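You operate a simulated robot arm through the tools that you are given. There is no shell and no other tool.

You run a simulated robot arm. Do the job below in one go: nothing can be reset, and whatever is moved stays where it is left.

TASK
Print the deposit slip, stamp it PAID and drop it in the orange tray.
Fine: take it from the teal rack; use the black slip printer, put it on line and leave it so, lever back at free; use the stamp and pad at counter 21, stamp once and put the stamp back. Set down upright: stamp.

It is judged by the outcome, as a careful person would: the job done as asked, and still so three seconds after it is handed in. It fails if anything else is knocked over, pushed out of place, dropped, spilled or broken.

THE ROBOT
A 6-joint arm with a two-finger parallel gripper, fixed in place. Base frame: the origin is at the foot of the arm, x ahead of it, y to its left, z up; the work surface is at about z = 780. Readings come in mm, degrees, newtons and seconds.
Its first joint turns from -166.0 to 166.0 degrees. Payload 3.91 kg.
The tool frame sits at the grasp point between the pads (the TCP): z along the fingers, y along the line on which they close. The tips reach 30 mm beyond it. Largest opening 110 mm; finger width 20, thickness 10; the body of the gripper, 48 by 112 mm, starts 55 mm behind the TCP.
Orientation is told as [roll, pitch, yaw] about the base's x, y, z axes, in that order, counted from this pose: with the fingers straight down and closing along the base's y, the tool's x points along the base's -x, its y along +y and its z along -z.

THE INTERFACE
- The arm moves only by the tool play_rows. Its arguments are lists of equal length, an entry for each row: "hand": the finger opening in mm, from 0 to 110; "offset": the shift along the base's x, y, z in mm, a list of three; "delta_rot": the turn, a rotation vector about the base's x, y, z in rad, a list of three. In form: {"hand": [hand, ...], "offset": [[tx, ty, tz], ...], "delta_rot": [[ax, ay, az], ...]}. A call has 1 to 20 rows; each row shifts and turns the commanded pose from where the row before left it. A row lasts 0.2 s, in which the tool goes at most 50 mm and 8.6 degrees; a call with a longer step from one row to the next is refused whole, and so is a gripper value outside its range. Where a pose cannot be reached the arm comes as near as it can. A force on the tool above 40 N (or 10 N above the force at the start of the call, whichever is more), or a blocked arm, ends the call early, and 0.2 s more pass. Each finger travels about 108 mm/s and halts on what it meets, pressing with about 29 N; the grip force reading is that of the motor and also rises with nothing between the fingers. The clock runs only during rows and for 0.2 s after the last one: add rows that do not move to give the fingers time. The reply holds the time, the measured pose of the TCP, the force on the tool along the base axes, the opening and the grip force, in the units named above and with some noise, with the torque about the TCP (base axes, N m) and any sound that the robot's microphone picked up, and new pictures: "pictures" is both (left out), scene, wrist or none.
- Cameras (640 x 400 px; columns grow to the right, rows downward): "scene" is fixed at [400.3, 648.9, 1463.1]; the picture's right is [0.78, -0.62, 0.00], its down [-0.61, -0.77, -0.20] and it looks along [0.12, 0.15, -0.98] (base axes); focal length 214 px, centre (320, 200). "wrist" rides on the gripper at [72, 17, -103] in the tool frame; the picture's right is [-0.23, 0.97, 0.00], its down [-0.76, -0.18, -0.62] and it looks along [-0.61, -0.14, 0.78] (tool axes); focal length 222 px, centre (320, 200). There is no depth. A picture from a camera that has moved, and an enlarged one, comes with that camera's place and axes in the base frame and with its lens.
- close_up(camera, box): a new picture of the part [left, top, right, bottom] of that camera's present view, enlarged. The clock stands still meanwhile.
- close_job(): hands the job in; it is judged then, once.

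Places have to be worked out from the pictures, the camera data and where the tool is seen. Open the gripper and draw the arm clear of the work before you hand the job in, unless the task says otherwise.

The tools are called after ">>>" as a command line: name --argument value ..., lists and objects as JSON in quotes. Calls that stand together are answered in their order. play_rows: Moves the arm, as the interface text tells. Its arguments: {"type":"object","properties":{"hand":{"type":"array"},"offset":{"type":"array"},"delta_rot":{"type":"array"},"pictures":{"type":"string","enum":["both","scene","wrist","none"]}},"required":["hand","offset","delta_rot"]} The other tools are called the same way: close_up (camera, box) takes an enlarged picture of a part of a camera's view; close_job () hands the job in.

At the start:

```text
time_s: 0.0
tcp_pos: [690.0, -125.8, 1182.0]
tcp_rot: [0.0, -0.1, -0.1]
wrist_force: [-0.3, -0.8, 0.2]
wrist_torque: [-0.03, 0.02, -0.01]
finger_gap: 110.1
finger_force: 0.0
```

scene: 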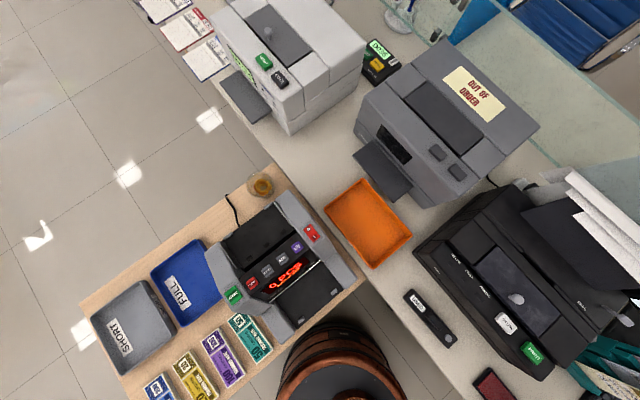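
wrist: 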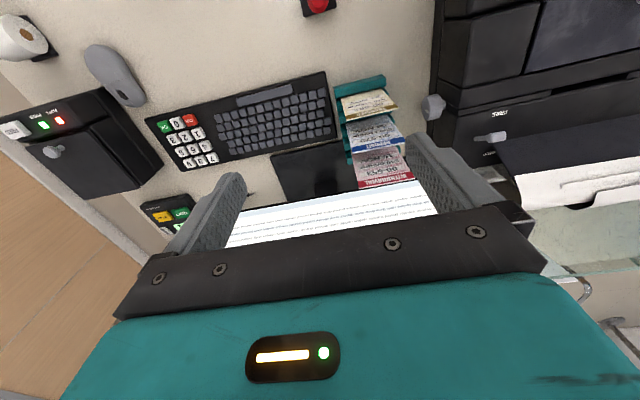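

I see several machines, an orange tray, and a teal rack with slips in the wrist view. I'll enlarge parts of both views to read the labels before moving.

>>> close_up --camera "scene" --box '[400, 160, 640, 400]'

>>> close_up --camera "scene" --box '[320, 0, 640, 200]'

>>> close_up --camera "wrist" --box '[0, 0, 320, 240]'

>>> close_up --camera "wrist" --box '[280, 0, 640, 240]'

```text
1.67 times, centred on (520, 280) of scene
camera zoom: at [400.3, 648.9, 1463.1], right [0.78, -0.62, 0.0], down [-0.61, -0.77, -0.2], along [0.12, 0.15, -0.98], focal length 358 px, centre (-13, 67)
```

zoom: 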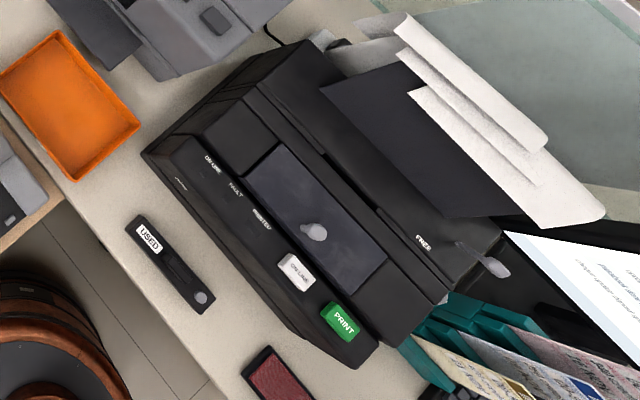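

```text
2.00 times, centred on (480, 100) of scene
camera zoom: at [400.3, 648.9, 1463.1], right [0.78, -0.62, 0.0], down [-0.61, -0.77, -0.2], along [0.12, 0.15, -0.98], focal length 429 px, centre (0, 400)
```

zoom: 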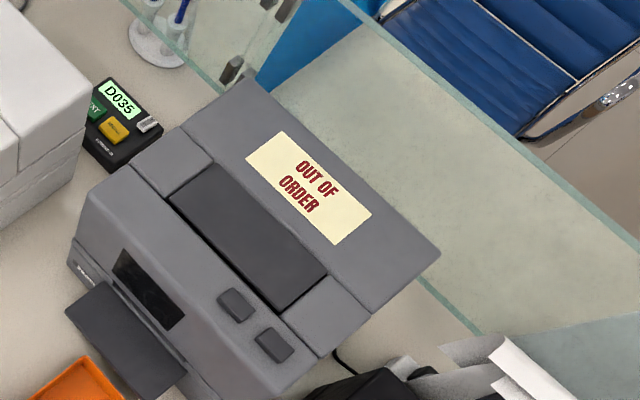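

```text
1.67 times, centred on (160, 120) of wrist
camera zoom: at [617.9, -107.8, 1285.4], right [0.23, 0.97, 0.0], down [0.76, -0.18, 0.62], along [0.61, -0.14, -0.78], focal length 370 px, centre (587, 333)
```

zoom: 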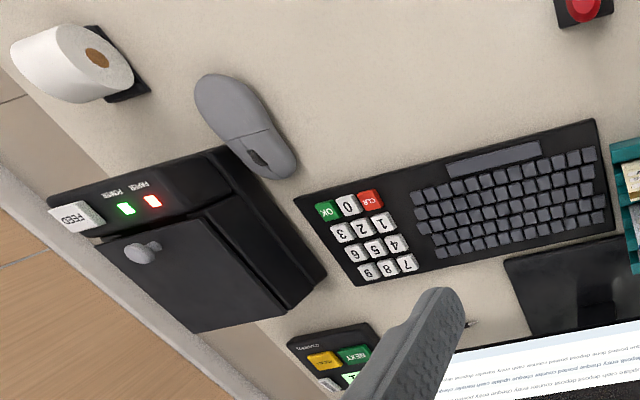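

```text
1.67 times, centred on (460, 120) of wrist
camera zoom: at [617.9, -107.8, 1285.4], right [0.23, 0.97, 0.0], down [0.76, -0.18, 0.62], along [0.61, -0.14, -0.78], focal length 370 px, centre (87, 333)
```

zoom: 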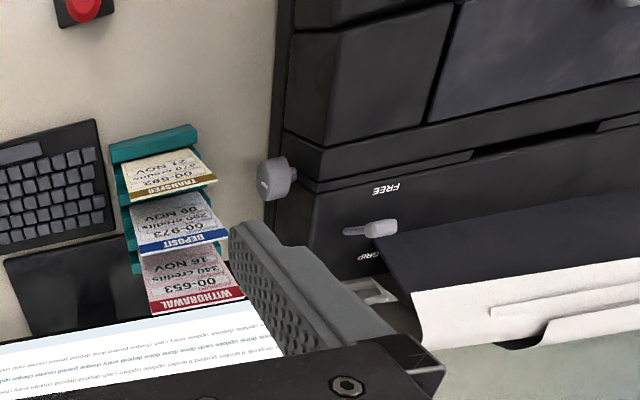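

Next I'll enlarge the remaining parts of the scene view to find the stamps, pads and counter numbers.

>>> close_up --camera "scene" --box '[130, 0, 410, 175]'

>>> close_up --camera "scene" --box '[80, 150, 400, 400]'

>>> close_up --camera "scene" --box '[460, 320, 640, 400]'

>>> close_up --camera "wrist" --box '[320, 60, 520, 200]'

```text
2.29 times, centred on (270, 88) of scene
camera zoom: at [400.3, 648.9, 1463.1], right [0.78, -0.62, 0.0], down [-0.61, -0.77, -0.2], along [0.12, 0.15, -0.98], focal length 490 px, centre (434, 457)
```

zoom: 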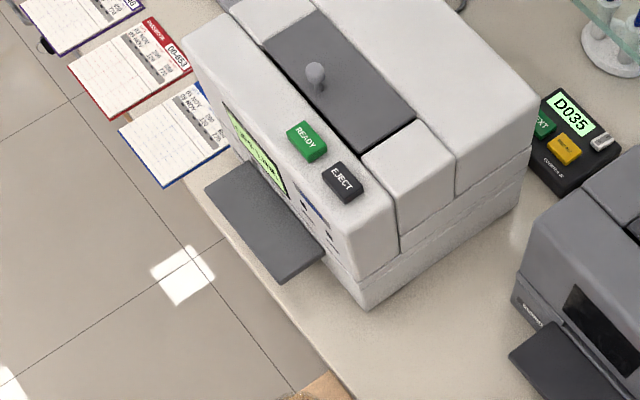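

```text
1.60 times, centred on (240, 275) of scene
camera zoom: at [400.3, 648.9, 1463.1], right [0.78, -0.62, 0.0], down [-0.61, -0.77, -0.2], along [0.12, 0.15, -0.98], focal length 343 px, centre (448, 80)
```

zoom: 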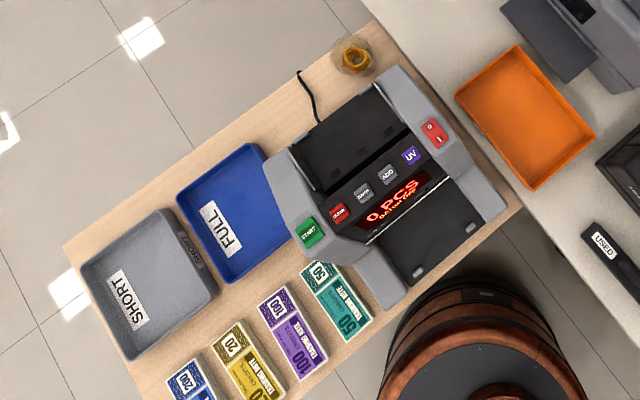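

```text
3.56 times, centred on (550, 360) of scene
camera zoom: at [400.3, 648.9, 1463.1], right [0.78, -0.62, 0.0], down [-0.61, -0.77, -0.2], along [0.12, 0.15, -0.98], focal length 763 px, centre (-498, -369)
```

zoom: 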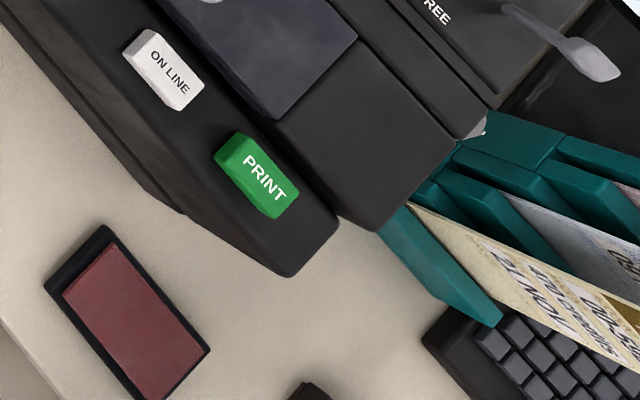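

```text
2.86 times, centred on (420, 130) of wrist
camera zoom: at [617.9, -107.8, 1285.4], right [0.23, 0.97, 0.0], down [0.76, -0.18, 0.62], along [0.61, -0.14, -0.78], focal length 635 px, centre (34, 400)
```

zoom: 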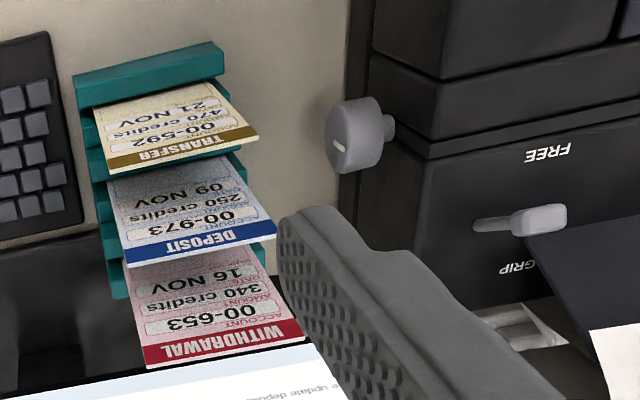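

The deposit slip is the middle one (blue header) in the teal rack. I'll pull the arm back along -x to see the area nearer the robot, where the stamp and pads should be.

>>> play_rows --hand '[110, 110, 110, 110, 110, 110, 110]' --offset '[[-43, 5, 0], [-43, 5, 0], [-43, 5, 0], [-43, 5, 0], [-43, 5, 0], [-43, 5, 0], [0, 0, 0]]' --delta_rot '[[0, 0, 0], [0, 0, 0], [0, 0, 0], [0, 0, 0], [0, 0, 0], [0, 0, 0], [0, 0, 0]]'

```text
time_s: 1.6
tcp_pos: [431.4, -96.0, 1182.9]
tcp_rot: [0.0, 0.0, 0.0]
wrist_force: [-0.2, 0.1, -0.1]
wrist_torque: [0.0, 0.03, -0.01]
finger_gap: 110.2
finger_force: 0.0
camera wrist: at [359.6, -78.1, 1286.3], right [0.23, 0.97, 0.0], down [0.76, -0.18, 0.62], along [0.61, -0.14, -0.78], focal length 222 px, centre (320, 200)
```

scene: 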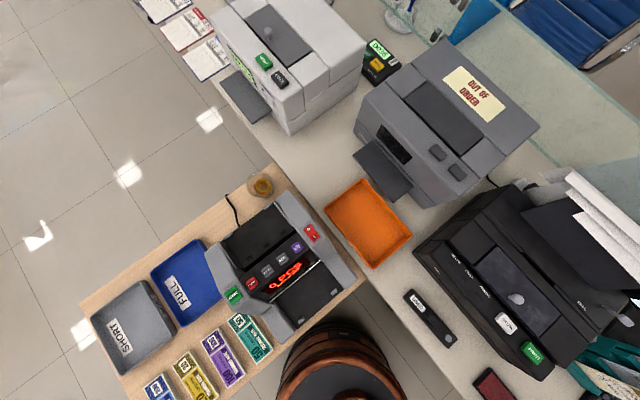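
wrist: 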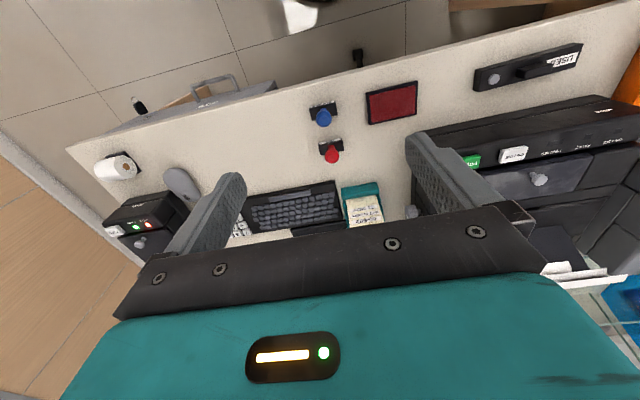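

The view now shows two stamps (blue and red knob), a red pad and the USED box. I'll enlarge these.

>>> close_up --camera "wrist" --box '[280, 60, 440, 180]'

>>> close_up --camera "wrist" --box '[400, 30, 640, 180]'

>>> close_up --camera "wrist" --box '[70, 60, 350, 250]'

```text
3.33 times, centred on (360, 120) of wrist
camera zoom: at [359.6, -78.1, 1286.3], right [0.23, 0.97, 0.0], down [0.76, -0.18, 0.62], along [0.61, -0.14, -0.78], focal length 740 px, centre (187, 467)
```

zoom: 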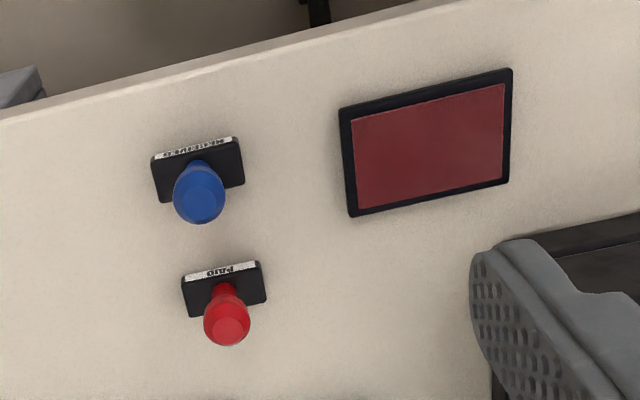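

```text
2.67 times, centred on (520, 105) of wrist
camera zoom: at [359.6, -78.1, 1286.3], right [0.23, 0.97, 0.0], down [0.76, -0.18, 0.62], along [0.61, -0.14, -0.78], focal length 592 px, centre (-213, 453)
```

zoom: 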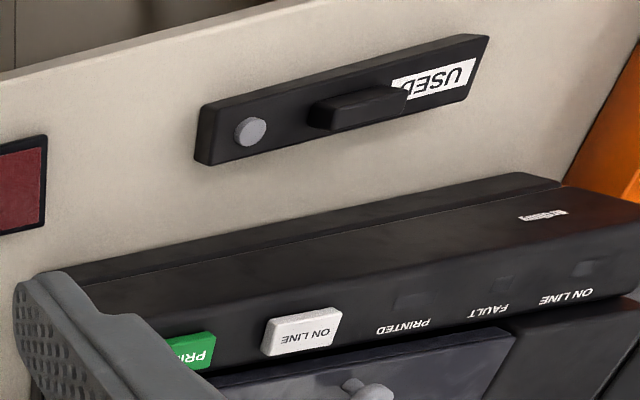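

```text
2.11 times, centred on (210, 155) of wrist
camera zoom: at [359.6, -78.1, 1286.3], right [0.23, 0.97, 0.0], down [0.76, -0.18, 0.62], along [0.61, -0.14, -0.78], focal length 468 px, centre (552, 295)
```

zoom: 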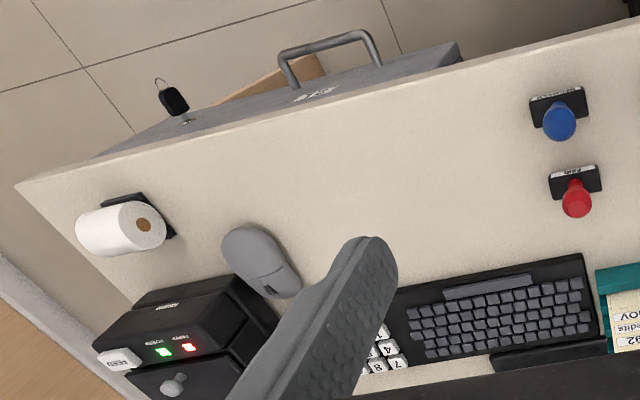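

Red knob = PAID, blue = RECEIVED. I need to determine which counter is 21; I'll enlarge the call boxes that carry counter numbers.

>>> close_up --camera "scene" --box '[355, 30, 405, 90]'

>>> close_up --camera "wrist" --box '[300, 90, 350, 170]'

>>> close_up --camera "wrist" --box '[130, 60, 250, 120]'

```text
6.67 times, centred on (380, 60) of scene
camera zoom: at [400.3, 648.9, 1463.1], right [0.78, -0.62, 0.0], down [-0.61, -0.77, -0.2], along [0.12, 0.15, -0.98], focal length 1430 px, centre (-80, 1133)
```

zoom: 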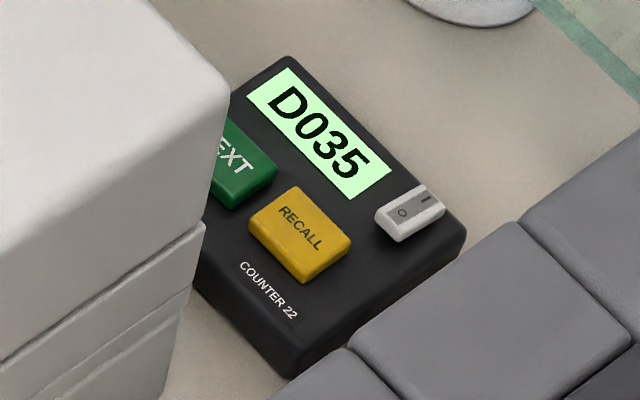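

```text
5.00 times, centred on (325, 130) of wrist
camera zoom: at [359.6, -78.1, 1286.3], right [0.23, 0.97, 0.0], down [0.76, -0.18, 0.62], along [0.61, -0.14, -0.78], focal length 1111 px, centre (295, 550)
```

zoom: 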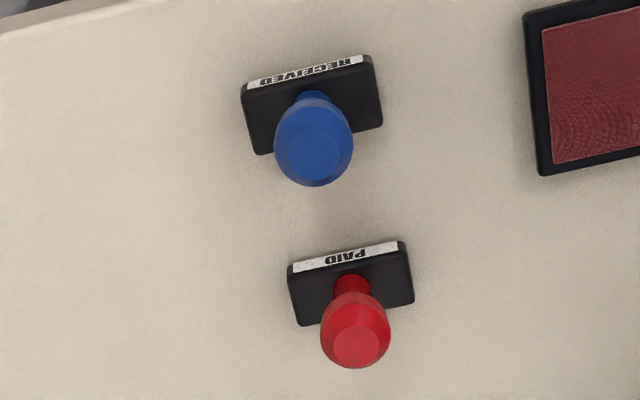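

```text
5.33 times, centred on (190, 90) of wrist
camera zoom: at [359.6, -78.1, 1286.3], right [0.23, 0.97, 0.0], down [0.76, -0.18, 0.62], along [0.61, -0.14, -0.78], focal length 1185 px, centre (1013, 787)
```

zoom: 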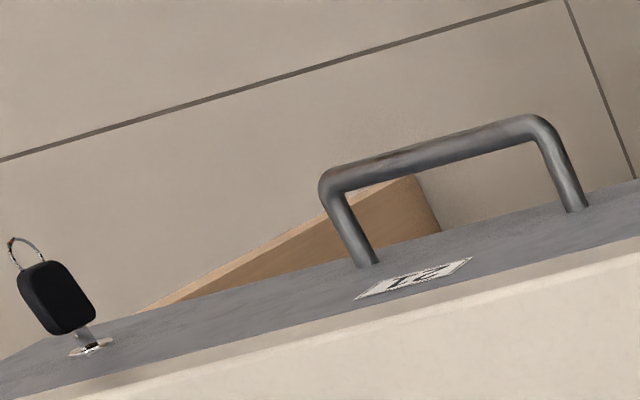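

The white/grey machine area is counter 22. I'll move over the right side to read the other call box's counter number.

>>> play_rows --hand '[110, 110, 110, 110, 110, 110, 110]' --offset '[[35, -25, -20], [35, -25, -20], [35, -25, -20], [35, -25, -20], [35, -25, -20], [35, -25, -20], [0, 0, 0]]' --delta_rot '[[0, 0, 0], [0, 0, 0], [0, 0, 0], [0, 0, 0], [0, 0, 0], [0, 0, 0], [0, 0, 0]]' --pictures "wrist"

```text
time_s: 3.2
tcp_pos: [641.3, -246.1, 1062.0]
tcp_rot: [0.0, 0.0, 0.1]
wrist_force: [0.5, 0.8, 1.1]
wrist_torque: [0.0, -0.02, -0.02]
finger_gap: 110.3
finger_force: 0.0
camera wrist: at [569.4, -229.2, 1165.1], right [0.23, 0.97, 0.0], down [0.76, -0.18, 0.62], along [0.61, -0.14, -0.78], focal length 222 px, centre (320, 200)
```

wrist: 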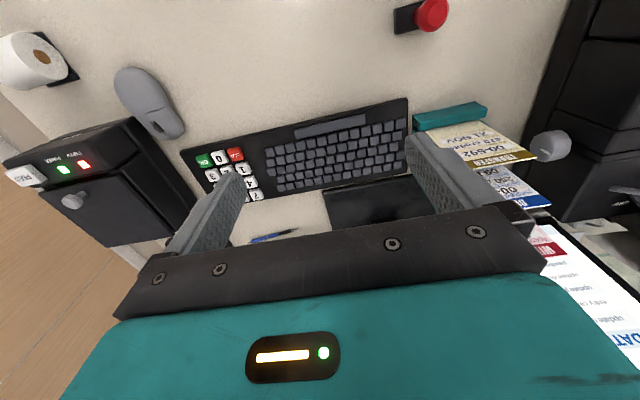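

The call box is far to the right; I'll yaw the wrist toward -y to read it.

>>> play_rows --hand '[110, 110, 110, 110, 110, 110, 110]' --offset '[[-10, 0, 15], [-10, 0, 15], [-10, 0, 15], [-10, 0, 15], [-10, 0, 15], [-10, 0, 15], [0, 0, 0]]' --delta_rot '[[0, 0, -0.149], [0, 0, -0.149], [0, 0, -0.149], [0, 0, -0.149], [0, 0, -0.149], [0, 0, -0.149], [0, 0, 0]]' --pictures "wrist"

```text
time_s: 4.8
tcp_pos: [580.2, -245.0, 1151.2]
tcp_rot: [-0.1, 0.1, -51.2]
wrist_force: [-0.5, -0.1, 0.9]
wrist_torque: [0.02, -0.02, -0.01]
finger_gap: 110.2
finger_force: 0.1
camera wrist: at [549.5, -177.1, 1255.8], right [0.9, 0.43, 0.0], down [0.34, -0.71, 0.62], along [0.27, -0.56, -0.78], focal length 222 px, centre (320, 200)
```

wrist: 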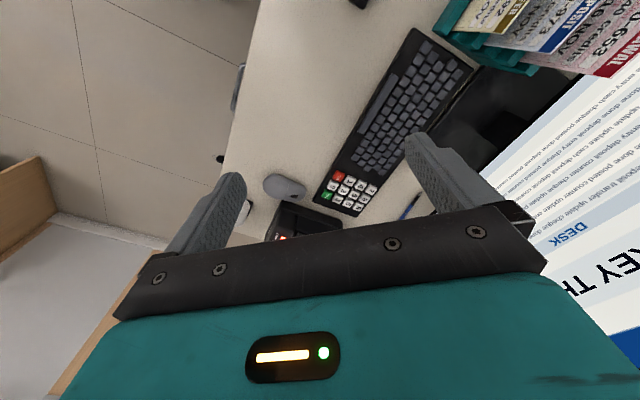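

I'll return to roughly the starting pose with fingers closed, where the call box was visible, and zoom in on it.

>>> play_rows --hand '[60, 30, 30, 30, 30, 30, 30]' --offset '[[18, 20, 5], [18, 20, 5], [18, 20, 5], [18, 20, 5], [18, 20, 5], [18, 20, 5], [0, 0, 0]]' --delta_rot '[[0, 0, 0.149], [0, 0, 0.149], [0, 0, 0.149], [0, 0, 0.149], [0, 0, 0.149], [0, 0, 0.149], [0, 0, 0]]' --pictures "wrist"

```text
time_s: 6.4
tcp_pos: [690.0, -124.7, 1182.2]
tcp_rot: [0.1, 0.0, 0.2]
wrist_force: [0.5, -0.2, -0.2]
wrist_torque: [0.01, 0.0, 0.0]
finger_gap: 30.0
finger_force: 0.1
camera wrist: at [618.0, -108.2, 1285.4], right [0.23, 0.97, 0.0], down [0.76, -0.18, 0.62], along [0.61, -0.14, -0.78], focal length 222 px, centre (320, 200)
```

wrist: 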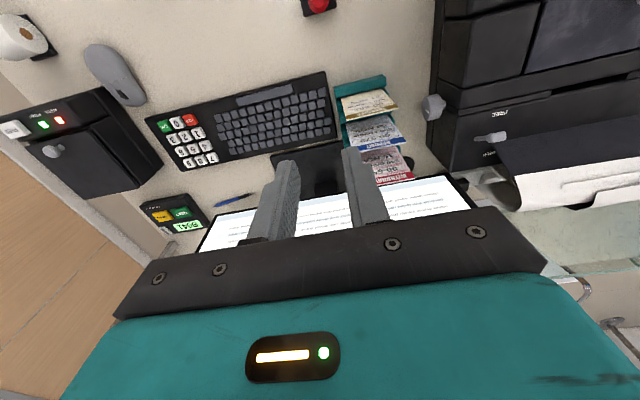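

>>> close_up --camera "wrist" --box '[130, 185, 220, 245]'

>>> close_up --camera "wrist" --box '[190, 170, 480, 260]'

>>> close_up --camera "wrist" --box '[420, 80, 640, 240]'

```text
6.67 times, centred on (175, 215) of wrist
camera zoom: at [618.0, -108.2, 1285.4], right [0.23, 0.97, 0.0], down [0.76, -0.18, 0.62], along [0.61, -0.14, -0.78], focal length 1481 px, centre (1287, 100)
```

zoom: 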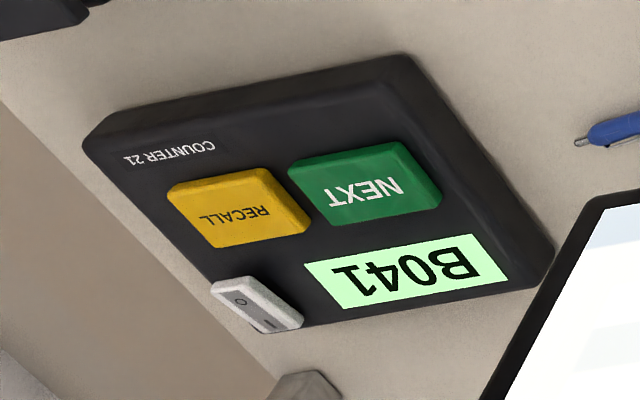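

```text
2.21 times, centred on (335, 215) of wrist
camera zoom: at [618.0, -108.2, 1285.4], right [0.23, 0.97, 0.0], down [0.76, -0.18, 0.62], along [0.61, -0.14, -0.78], focal length 490 px, centre (287, 167)
```

zoom: 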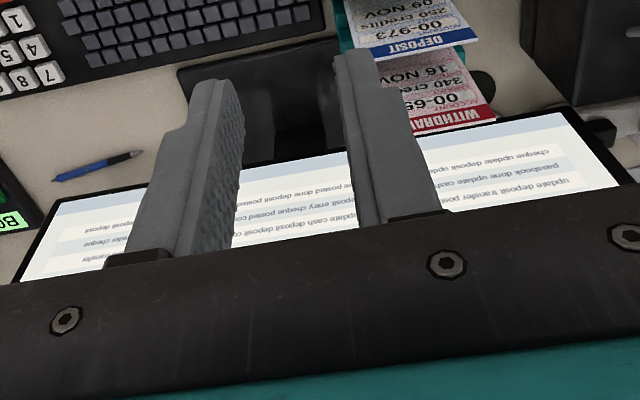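

```text
2.50 times, centred on (530, 160) of wrist
camera zoom: at [618.0, -108.2, 1285.4], right [0.23, 0.97, 0.0], down [0.76, -0.18, 0.62], along [0.61, -0.14, -0.78], focal length 555 px, centre (-205, 300)
```

zoom: 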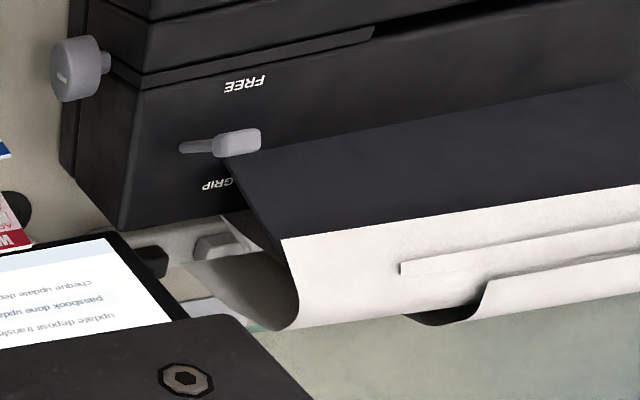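

Counter 21 is confirmed as this desk (red stamp = PAID, red pad). Now I'll move the wrist camera over toward the black printer to study the slot, lights and lever.

>>> play_rows --hand '[30, 30, 30, 30, 30, 30, 30, 30, 30]' --offset '[[-16, 38, 0], [-16, 38, 0], [-16, 38, 0], [-16, 38, 0], [-16, 38, 0], [-16, 38, 0], [-16, 38, 0], [-16, 38, 0], [0, 0, 0]]' --delta_rot '[[0, 0, 0], [0, 0, 0], [0, 0, 0], [0, 0, 0], [0, 0, 0], [0, 0, 0], [0, 0, 0], [0, 0, 0], [0, 0, 0]]'

```text
time_s: 8.4
tcp_pos: [562.0, 179.8, 1183.7]
tcp_rot: [0.0, 0.0, 0.0]
wrist_force: [0.0, 0.6, -0.7]
wrist_torque: [-0.01, -0.02, -0.04]
finger_gap: 30.2
finger_force: 0.1
camera wrist: at [489.5, 196.2, 1285.9], right [0.23, 0.97, 0.0], down [0.76, -0.18, 0.62], along [0.61, -0.14, -0.78], focal length 222 px, centre (320, 200)
```

scene: 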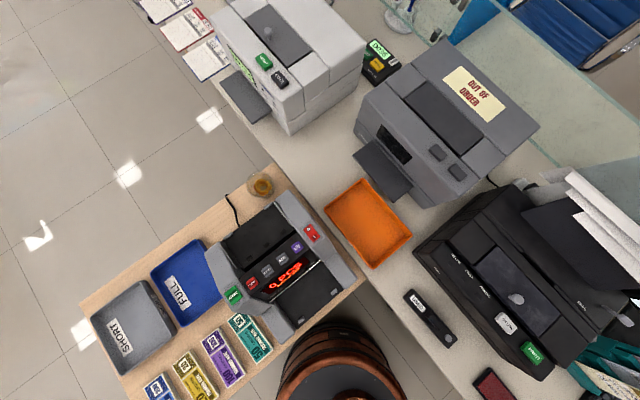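
wrist: 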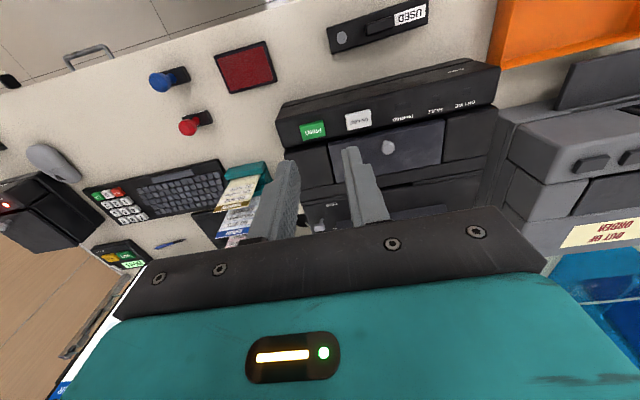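

The full printer is in view. I'll enlarge it.

>>> close_up --camera "wrist" --box '[260, 50, 520, 230]'

>>> close_up --camera "wrist" --box '[200, 140, 350, 245]'

>>> close_up --camera "wrist" --box '[130, 30, 300, 150]'

>>> close_up --camera "wrist" --box '[320, 0, 640, 120]'

```text
2.22 times, centred on (390, 140) of wrist
camera zoom: at [489.5, 196.2, 1285.9], right [0.23, 0.97, 0.0], down [0.76, -0.18, 0.62], along [0.61, -0.14, -0.78], focal length 494 px, centre (164, 333)
```

zoom: 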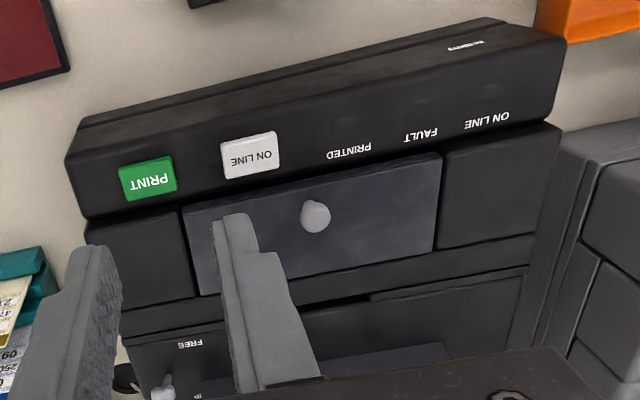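

```text
3.81 times, centred on (275, 192) of wrist
camera zoom: at [489.5, 196.2, 1285.9], right [0.23, 0.97, 0.0], down [0.76, -0.18, 0.62], along [0.61, -0.14, -0.78], focal length 846 px, centre (491, 229)
```

zoom: 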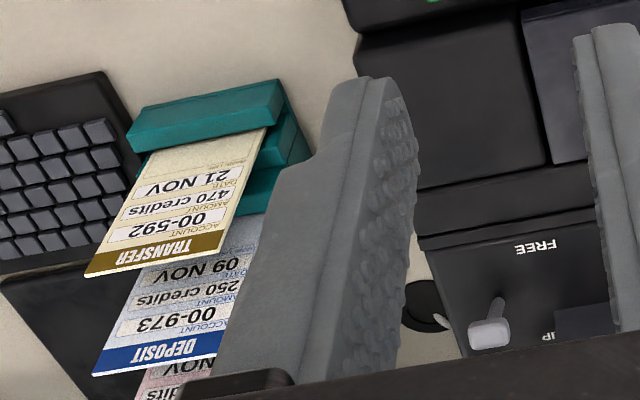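

```text
3.33 times, centred on (215, 90) of wrist
camera zoom: at [489.5, 196.2, 1285.9], right [0.23, 0.97, 0.0], down [0.76, -0.18, 0.62], along [0.61, -0.14, -0.78], focal length 740 px, centre (670, 567)
```

zoom: 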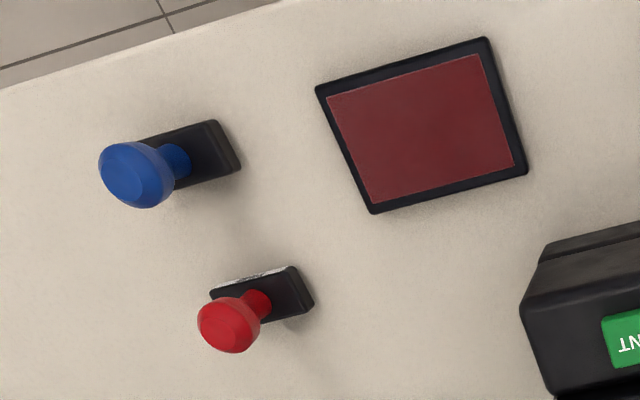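

```text
2.00 times, centred on (480, 60) of wrist
camera zoom: at [489.5, 196.2, 1285.9], right [0.23, 0.97, 0.0], down [0.76, -0.18, 0.62], along [0.61, -0.14, -0.78], focal length 444 px, centre (0, 480)
```

zoom: 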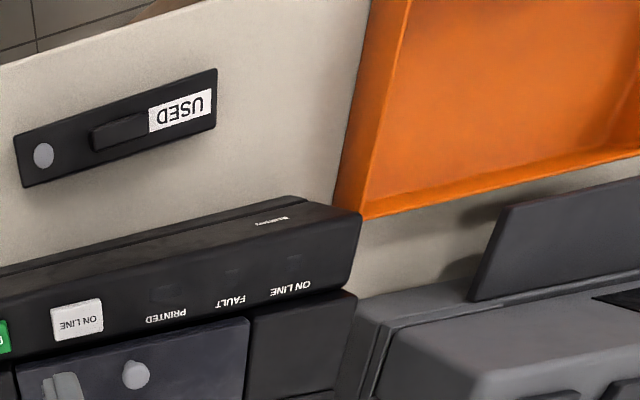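

I need a view of the printer's rear slot and lever from its right side; I'll yaw +90° and move to the right of it, staying high.

>>> play_rows --hand '[30, 30, 30, 30, 30, 30, 30, 30, 30, 30, 30, 30]' --offset '[[17, -20, 0], [17, -20, 0], [17, -20, 0], [17, -20, 0], [17, -20, 0], [17, -20, 0], [17, -20, 0], [17, -20, 0], [17, -20, 0], [17, -20, 0], [17, -20, 0], [0, 0, 0]]' --delta_rot '[[0, 0, 0.143], [0, 0, 0.143], [0, 0, 0.143], [0, 0, 0.143], [0, 0, 0.143], [0, 0, 0.143], [0, 0, 0.143], [0, 0, 0.143], [0, 0, 0.143], [0, 0, 0.143], [0, 0, 0.141], [0, 0, 0]]' --pictures "wrist"

```text
time_s: 11.0
tcp_pos: [747.7, -41.3, 1181.1]
tcp_rot: [0.0, 0.0, 90.0]
wrist_force: [0.8, -0.7, -0.2]
wrist_torque: [0.03, -0.01, 0.0]
finger_gap: 30.1
finger_force: 0.1
camera wrist: at [732.9, -113.2, 1285.2], right [-0.97, 0.23, 0.0], down [0.18, 0.76, 0.62], along [0.14, 0.61, -0.78], focal length 222 px, centre (320, 200)
```

wrist: 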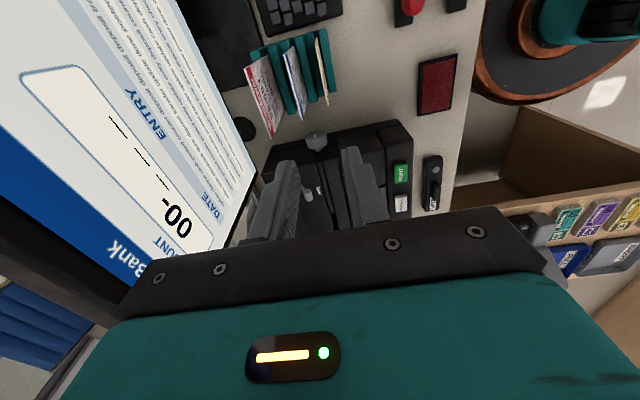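

I'll enlarge the rack and the printer side from this view.

>>> close_up --camera "wrist" --box '[230, 10, 350, 150]'

>>> close_up --camera "wrist" --box '[240, 100, 460, 240]'

>>> close_up --camera "wrist" --box '[370, 0, 480, 130]'

```text
2.86 times, centred on (290, 80) of wrist
camera zoom: at [732.9, -113.2, 1285.2], right [-0.97, 0.23, 0.0], down [0.18, 0.76, 0.62], along [0.14, 0.61, -0.78], focal length 635 px, centre (406, 543)
```

zoom: 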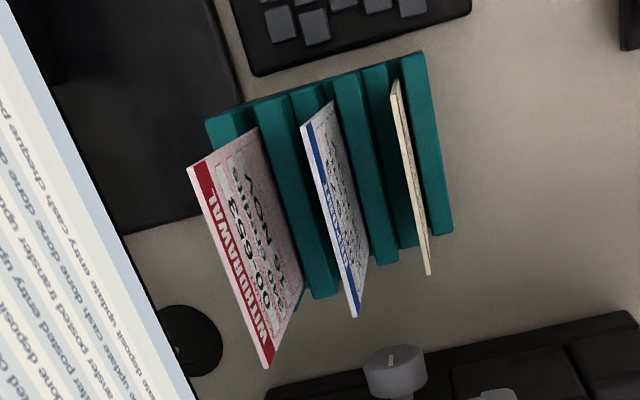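

```text
2.86 times, centred on (350, 170) of wrist
camera zoom: at [732.9, -113.2, 1285.2], right [-0.97, 0.23, 0.0], down [0.18, 0.76, 0.62], along [0.14, 0.61, -0.78], focal length 635 px, centre (234, 286)
```

zoom: 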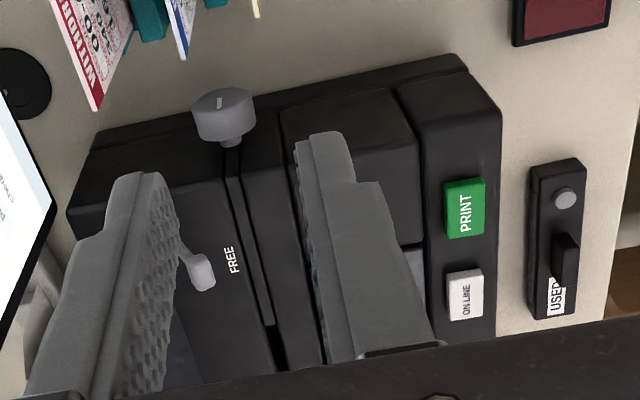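

```text
3.08 times, centred on (425, 65) of wrist
camera zoom: at [732.9, -113.2, 1285.2], right [-0.97, 0.23, 0.0], down [0.18, 0.76, 0.62], along [0.14, 0.61, -0.78], focal length 684 px, centre (-3, 615)
```

zoom: 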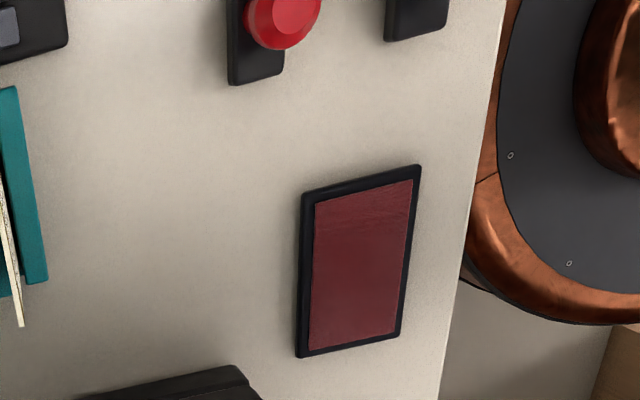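

The printer has a slot on top running along y, with the lever behind it. I'll open the fingers and move closer over the printer for a clear view of the slot.

>>> play_rows --hand '[110, 110, 110, 110, 110, 110]' --offset '[[0, 30, 0], [0, 30, 0], [0, 30, 0], [0, 30, 0], [0, 0, 0], [0, 0, 0]]' --delta_rot '[[0, 0, 0], [0, 0, 0], [0, 0, 0], [0, 0, 0], [0, 0, 0], [0, 0, 0]]' --pictures "wrist"

>>> close_up --camera "wrist" --box '[200, 20, 480, 220]'

```text
time_s: 12.4
tcp_pos: [749.1, 78.7, 1182.5]
tcp_rot: [0.0, 0.0, 90.0]
wrist_force: [0.4, -0.7, 0.1]
wrist_torque: [0.03, 0.04, 0.01]
finger_gap: 110.2
finger_force: 0.0
camera wrist: at [732.3, 6.8, 1285.5], right [-0.97, 0.23, 0.0], down [0.18, 0.76, 0.62], along [0.14, 0.61, -0.78], focal length 222 px, centre (320, 200)
```

wrist: 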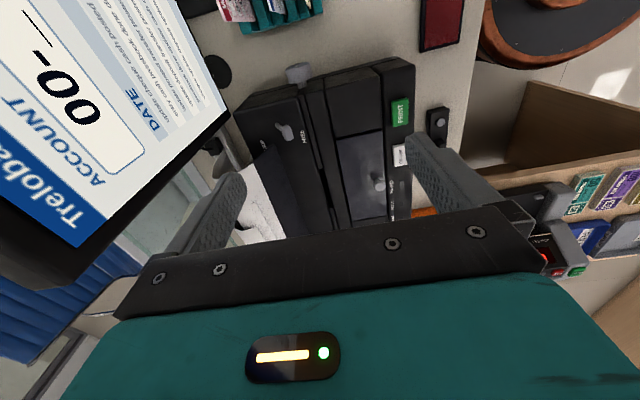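

```text
2.00 times, centred on (340, 120) of wrist
camera zoom: at [732.3, 6.8, 1285.5], right [-0.97, 0.23, 0.0], down [0.18, 0.76, 0.62], along [0.14, 0.61, -0.78], focal length 444 px, centre (280, 360)
```

zoom: 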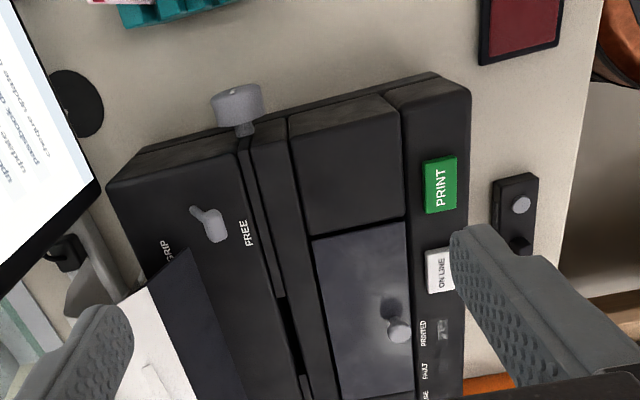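

The slot's wider dark opening lies roughly at x≈777, y≈213–310. I'll zoom tighter on the slot, the lever and the light panel, and from the scene camera too.

>>> close_up --camera "wrist" --box '[320, 130, 380, 220]'

>>> close_up --camera "wrist" --box '[240, 80, 350, 180]'

>>> close_up --camera "scene" --box '[480, 170, 640, 320]'

>>> close_up --camera "wrist" --box '[370, 130, 420, 220]'

```text
4.44 times, centred on (350, 175) of wrist
camera zoom: at [732.3, 6.8, 1285.5], right [-0.97, 0.23, 0.0], down [0.18, 0.76, 0.62], along [0.14, 0.61, -0.78], focal length 987 px, centre (187, 311)
```

zoom: 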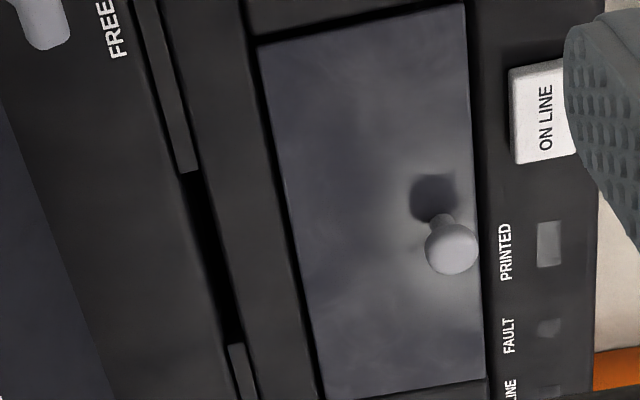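

```text
4.00 times, centred on (295, 130) of wrist
camera zoom: at [732.3, 6.8, 1285.5], right [-0.97, 0.23, 0.0], down [0.18, 0.76, 0.62], along [0.14, 0.61, -0.78], focal length 888 px, centre (420, 480)
```

zoom: 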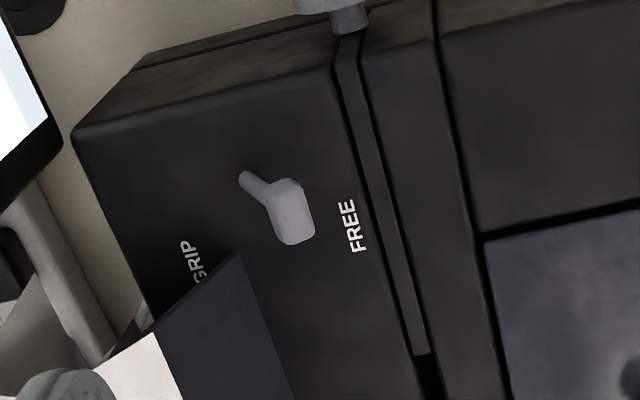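

```text
2.67 times, centred on (560, 245) of scene
camera zoom: at [400.3, 648.9, 1463.1], right [0.78, -0.62, 0.0], down [-0.61, -0.77, -0.2], along [0.12, 0.15, -0.98], focal length 572 px, centre (-320, 80)
```

zoom: 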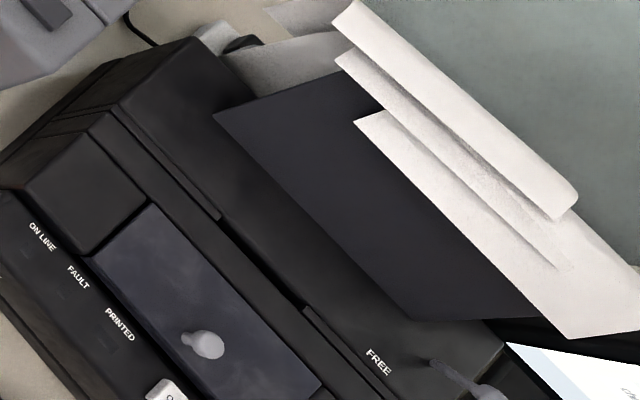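

```text
4.44 times, centred on (395, 175) of wrist
camera zoom: at [732.3, 6.8, 1285.5], right [-0.97, 0.23, 0.0], down [0.18, 0.76, 0.62], along [0.14, 0.61, -0.78], focal length 987 px, centre (-13, 311)
```

zoom: 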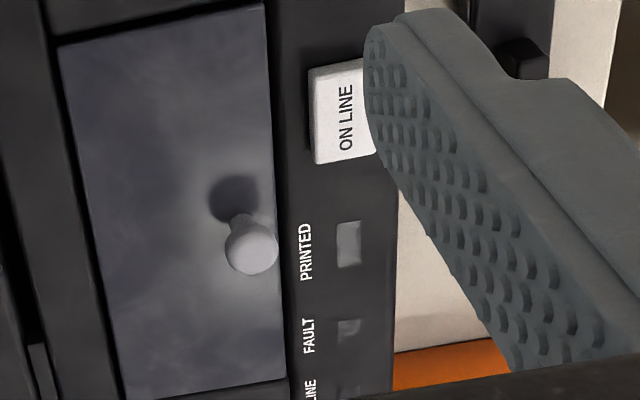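

Measurements so far: the deposit slip's top edge is at about x 779, y -94..-19, z 986. The slot opening is at about x 779, y 220–321, z 914. The lever leans toward FREE near (807,123,965). ON LINE is at about (627,230,908) and PRINT at about (628,151,909). I'll close the fingers and move above the ON LINE button.

>>> play_rows --hand '[40, 0, 0, 0, 0, 0, 0, 0]' --offset '[[-20.3, 25.2, -29], [-20.3, 25.2, -29], [-20.3, 25.2, -29], [-20.3, 25.2, -29], [-20.3, 25.2, -29], [-20.3, 25.2, -29], [0, 0, 0], [0, 0, 0]]' --delta_rot '[[0, 0, 0], [0, 0, 0], [0, 0, 0], [0, 0, 0], [0, 0, 0], [0, 0, 0], [0, 0, 0], [0, 0, 0]]'

```text
time_s: 14.2
tcp_pos: [627.0, 230.7, 1009.0]
tcp_rot: [-0.1, 0.0, 90.0]
wrist_force: [0.3, -0.5, -0.4]
wrist_torque: [0.0, -0.02, 0.03]
finger_gap: 0.0
finger_force: 29.2
camera wrist: at [610.5, 157.7, 1112.2], right [-0.97, 0.23, 0.0], down [0.18, 0.76, 0.62], along [0.14, 0.61, -0.78], focal length 222 px, centre (320, 200)
```

scene: 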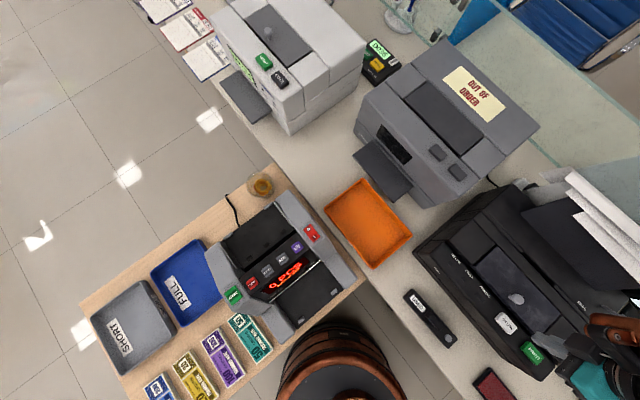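
wrist: 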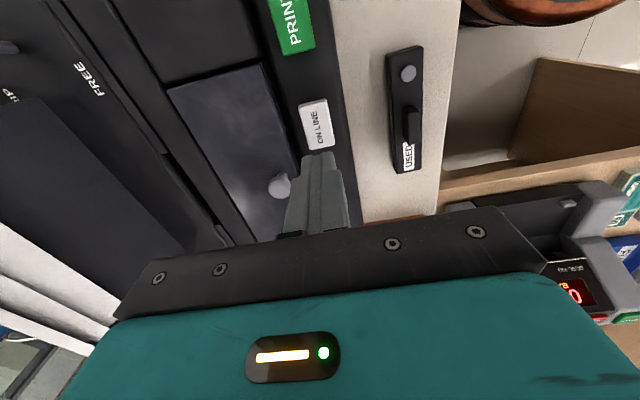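

>>> close_up --camera "scene" --box '[480, 280, 640, 400]'

>>> close_up --camera "wrist" --box '[250, 60, 400, 240]'

```text
3.33 times, centred on (560, 340) of scene
camera zoom: at [400.3, 648.9, 1463.1], right [0.78, -0.62, 0.0], down [-0.61, -0.77, -0.2], along [0.12, 0.15, -0.98], focal length 715 px, centre (-480, -267)
```

zoom: 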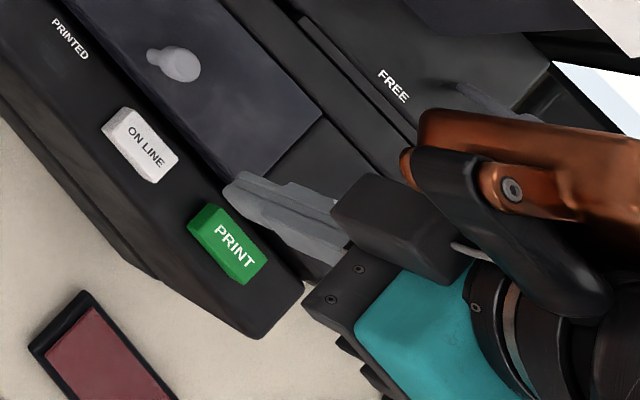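

```text
2.22 times, centred on (325, 150) of wrist
camera zoom: at [610.5, 157.7, 1112.2], right [-0.97, 0.23, 0.0], down [0.18, 0.76, 0.62], along [0.14, 0.61, -0.78], focal length 494 px, centre (309, 311)
```

zoom: 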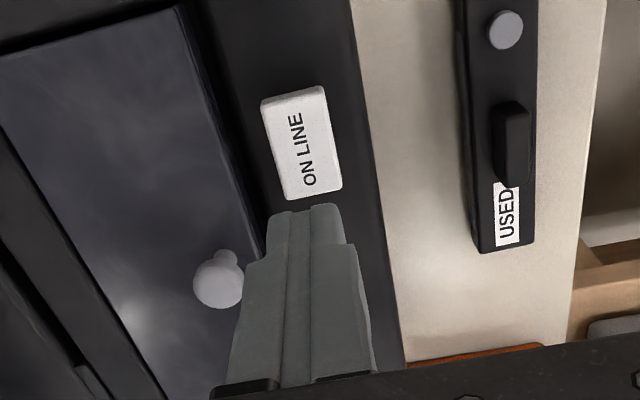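

The fingertip and my ON LINE estimate agree in both views. I'll descend onto the button in small steps.

>>> play_rows --hand '[0, 0, 0, 0, 0, 0, 0]' --offset '[[0.5, -1.5, -30], [0.5, -1.5, -30], [0, 0, -3], [0, 0, -3], [0, 0, -3], [0, 0, -2], [0, 0, 0]]' --delta_rot '[[0, 0, 0], [0, 0, 0], [0, 0, 0], [0, 0, 0], [0, 0, 0], [0, 0, 0], [0, 0, 0]]'

```text
time_s: 15.8
tcp_pos: [628.5, 227.9, 938.0]
tcp_rot: [0.0, 0.0, 90.0]
wrist_force: [0.5, -1.6, 2.8]
wrist_torque: [-0.04, -0.03, 0.02]
finger_gap: 0.0
finger_force: 28.9
heard: click
camera wrist: at [611.5, 155.0, 1040.7], right [-0.97, 0.23, 0.0], down [0.18, 0.76, 0.62], along [0.14, 0.61, -0.78], focal length 222 px, centre (320, 200)
```

scene: 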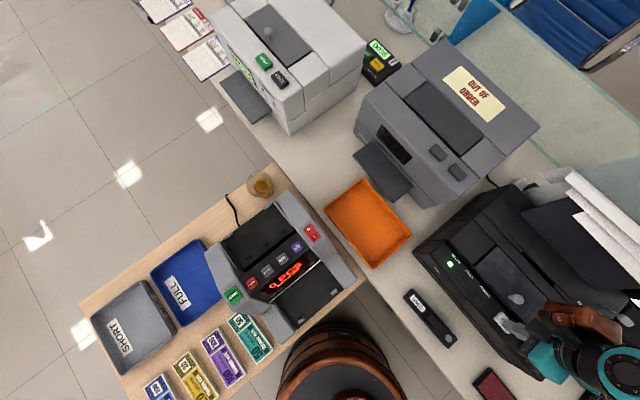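
wrist: 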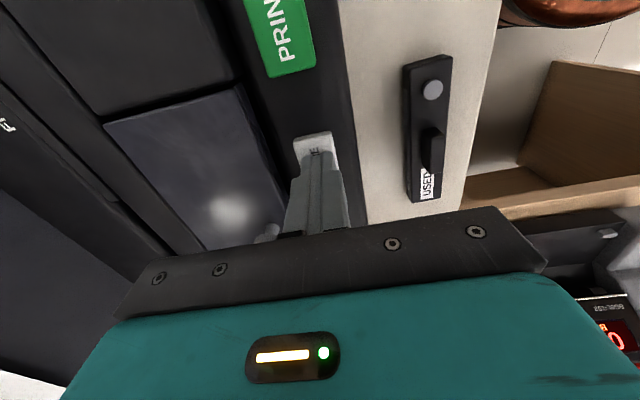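

A click was heard and the green ON LINE light is lit. I'll rise and go above the rack to refine the deposit slip's position.

>>> play_rows --hand '[0, 0, 0, 0, 30, 30, 30, 30, 30, 30, 30, 30, 30]' --offset '[[0, 0, 40], [0, 0, 40], [0, 0, 40], [0, 0, 40], [18.8, -35.5, 0], [18.8, -35.5, 0], [18.8, -35.5, 0], [18.8, -35.5, 0], [18.8, -35.5, 0], [18.8, -35.5, 0], [18.8, -35.5, 0], [18.8, -35.5, 0], [0, 0, 0]]' --delta_rot '[[0, 0, 0], [0, 0, 0], [0, 0, 0], [0, 0, 0], [0, 0, 0], [0, 0, 0], [0, 0, 0], [0, 0, 0], [0, 0, 0], [0, 0, 0], [0, 0, 0], [0, 0, 0], [0, 0, 0]]'

>>> close_up --camera "wrist" --box '[230, 60, 410, 240]'

```text
time_s: 18.6
tcp_pos: [777.6, -57.8, 1098.2]
tcp_rot: [0.0, -0.1, 89.9]
wrist_force: [0.8, -0.2, 0.4]
wrist_torque: [-0.02, 0.02, -0.02]
finger_gap: 30.2
finger_force: 0.2
camera wrist: at [762.9, -130.0, 1201.0], right [-0.97, 0.23, 0.0], down [0.18, 0.76, 0.62], along [0.14, 0.61, -0.78], focal length 222 px, centre (320, 200)
```

scene: 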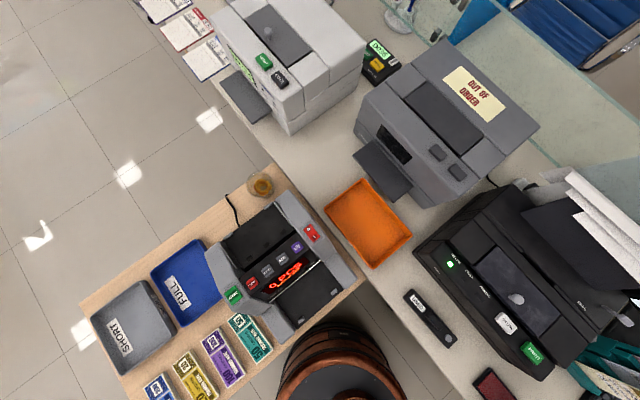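
wrist: 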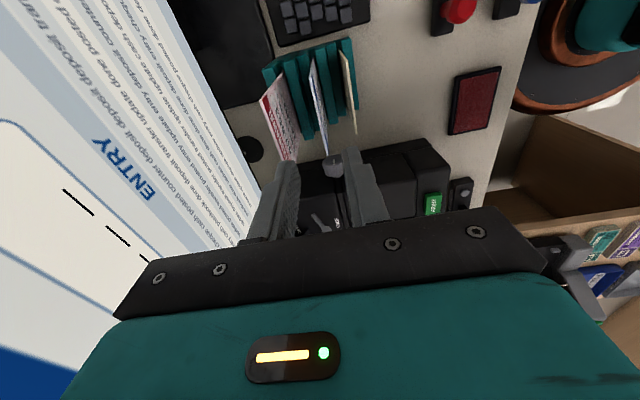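

```text
2.22 times, centred on (320, 150) of wrist
camera zoom: at [762.9, -130.0, 1201.0], right [-0.97, 0.23, 0.0], down [0.18, 0.76, 0.62], along [0.14, 0.61, -0.78], focal length 494 px, centre (320, 311)
```

zoom: 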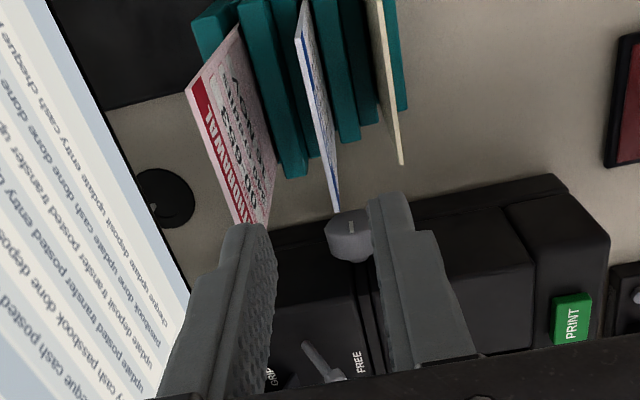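

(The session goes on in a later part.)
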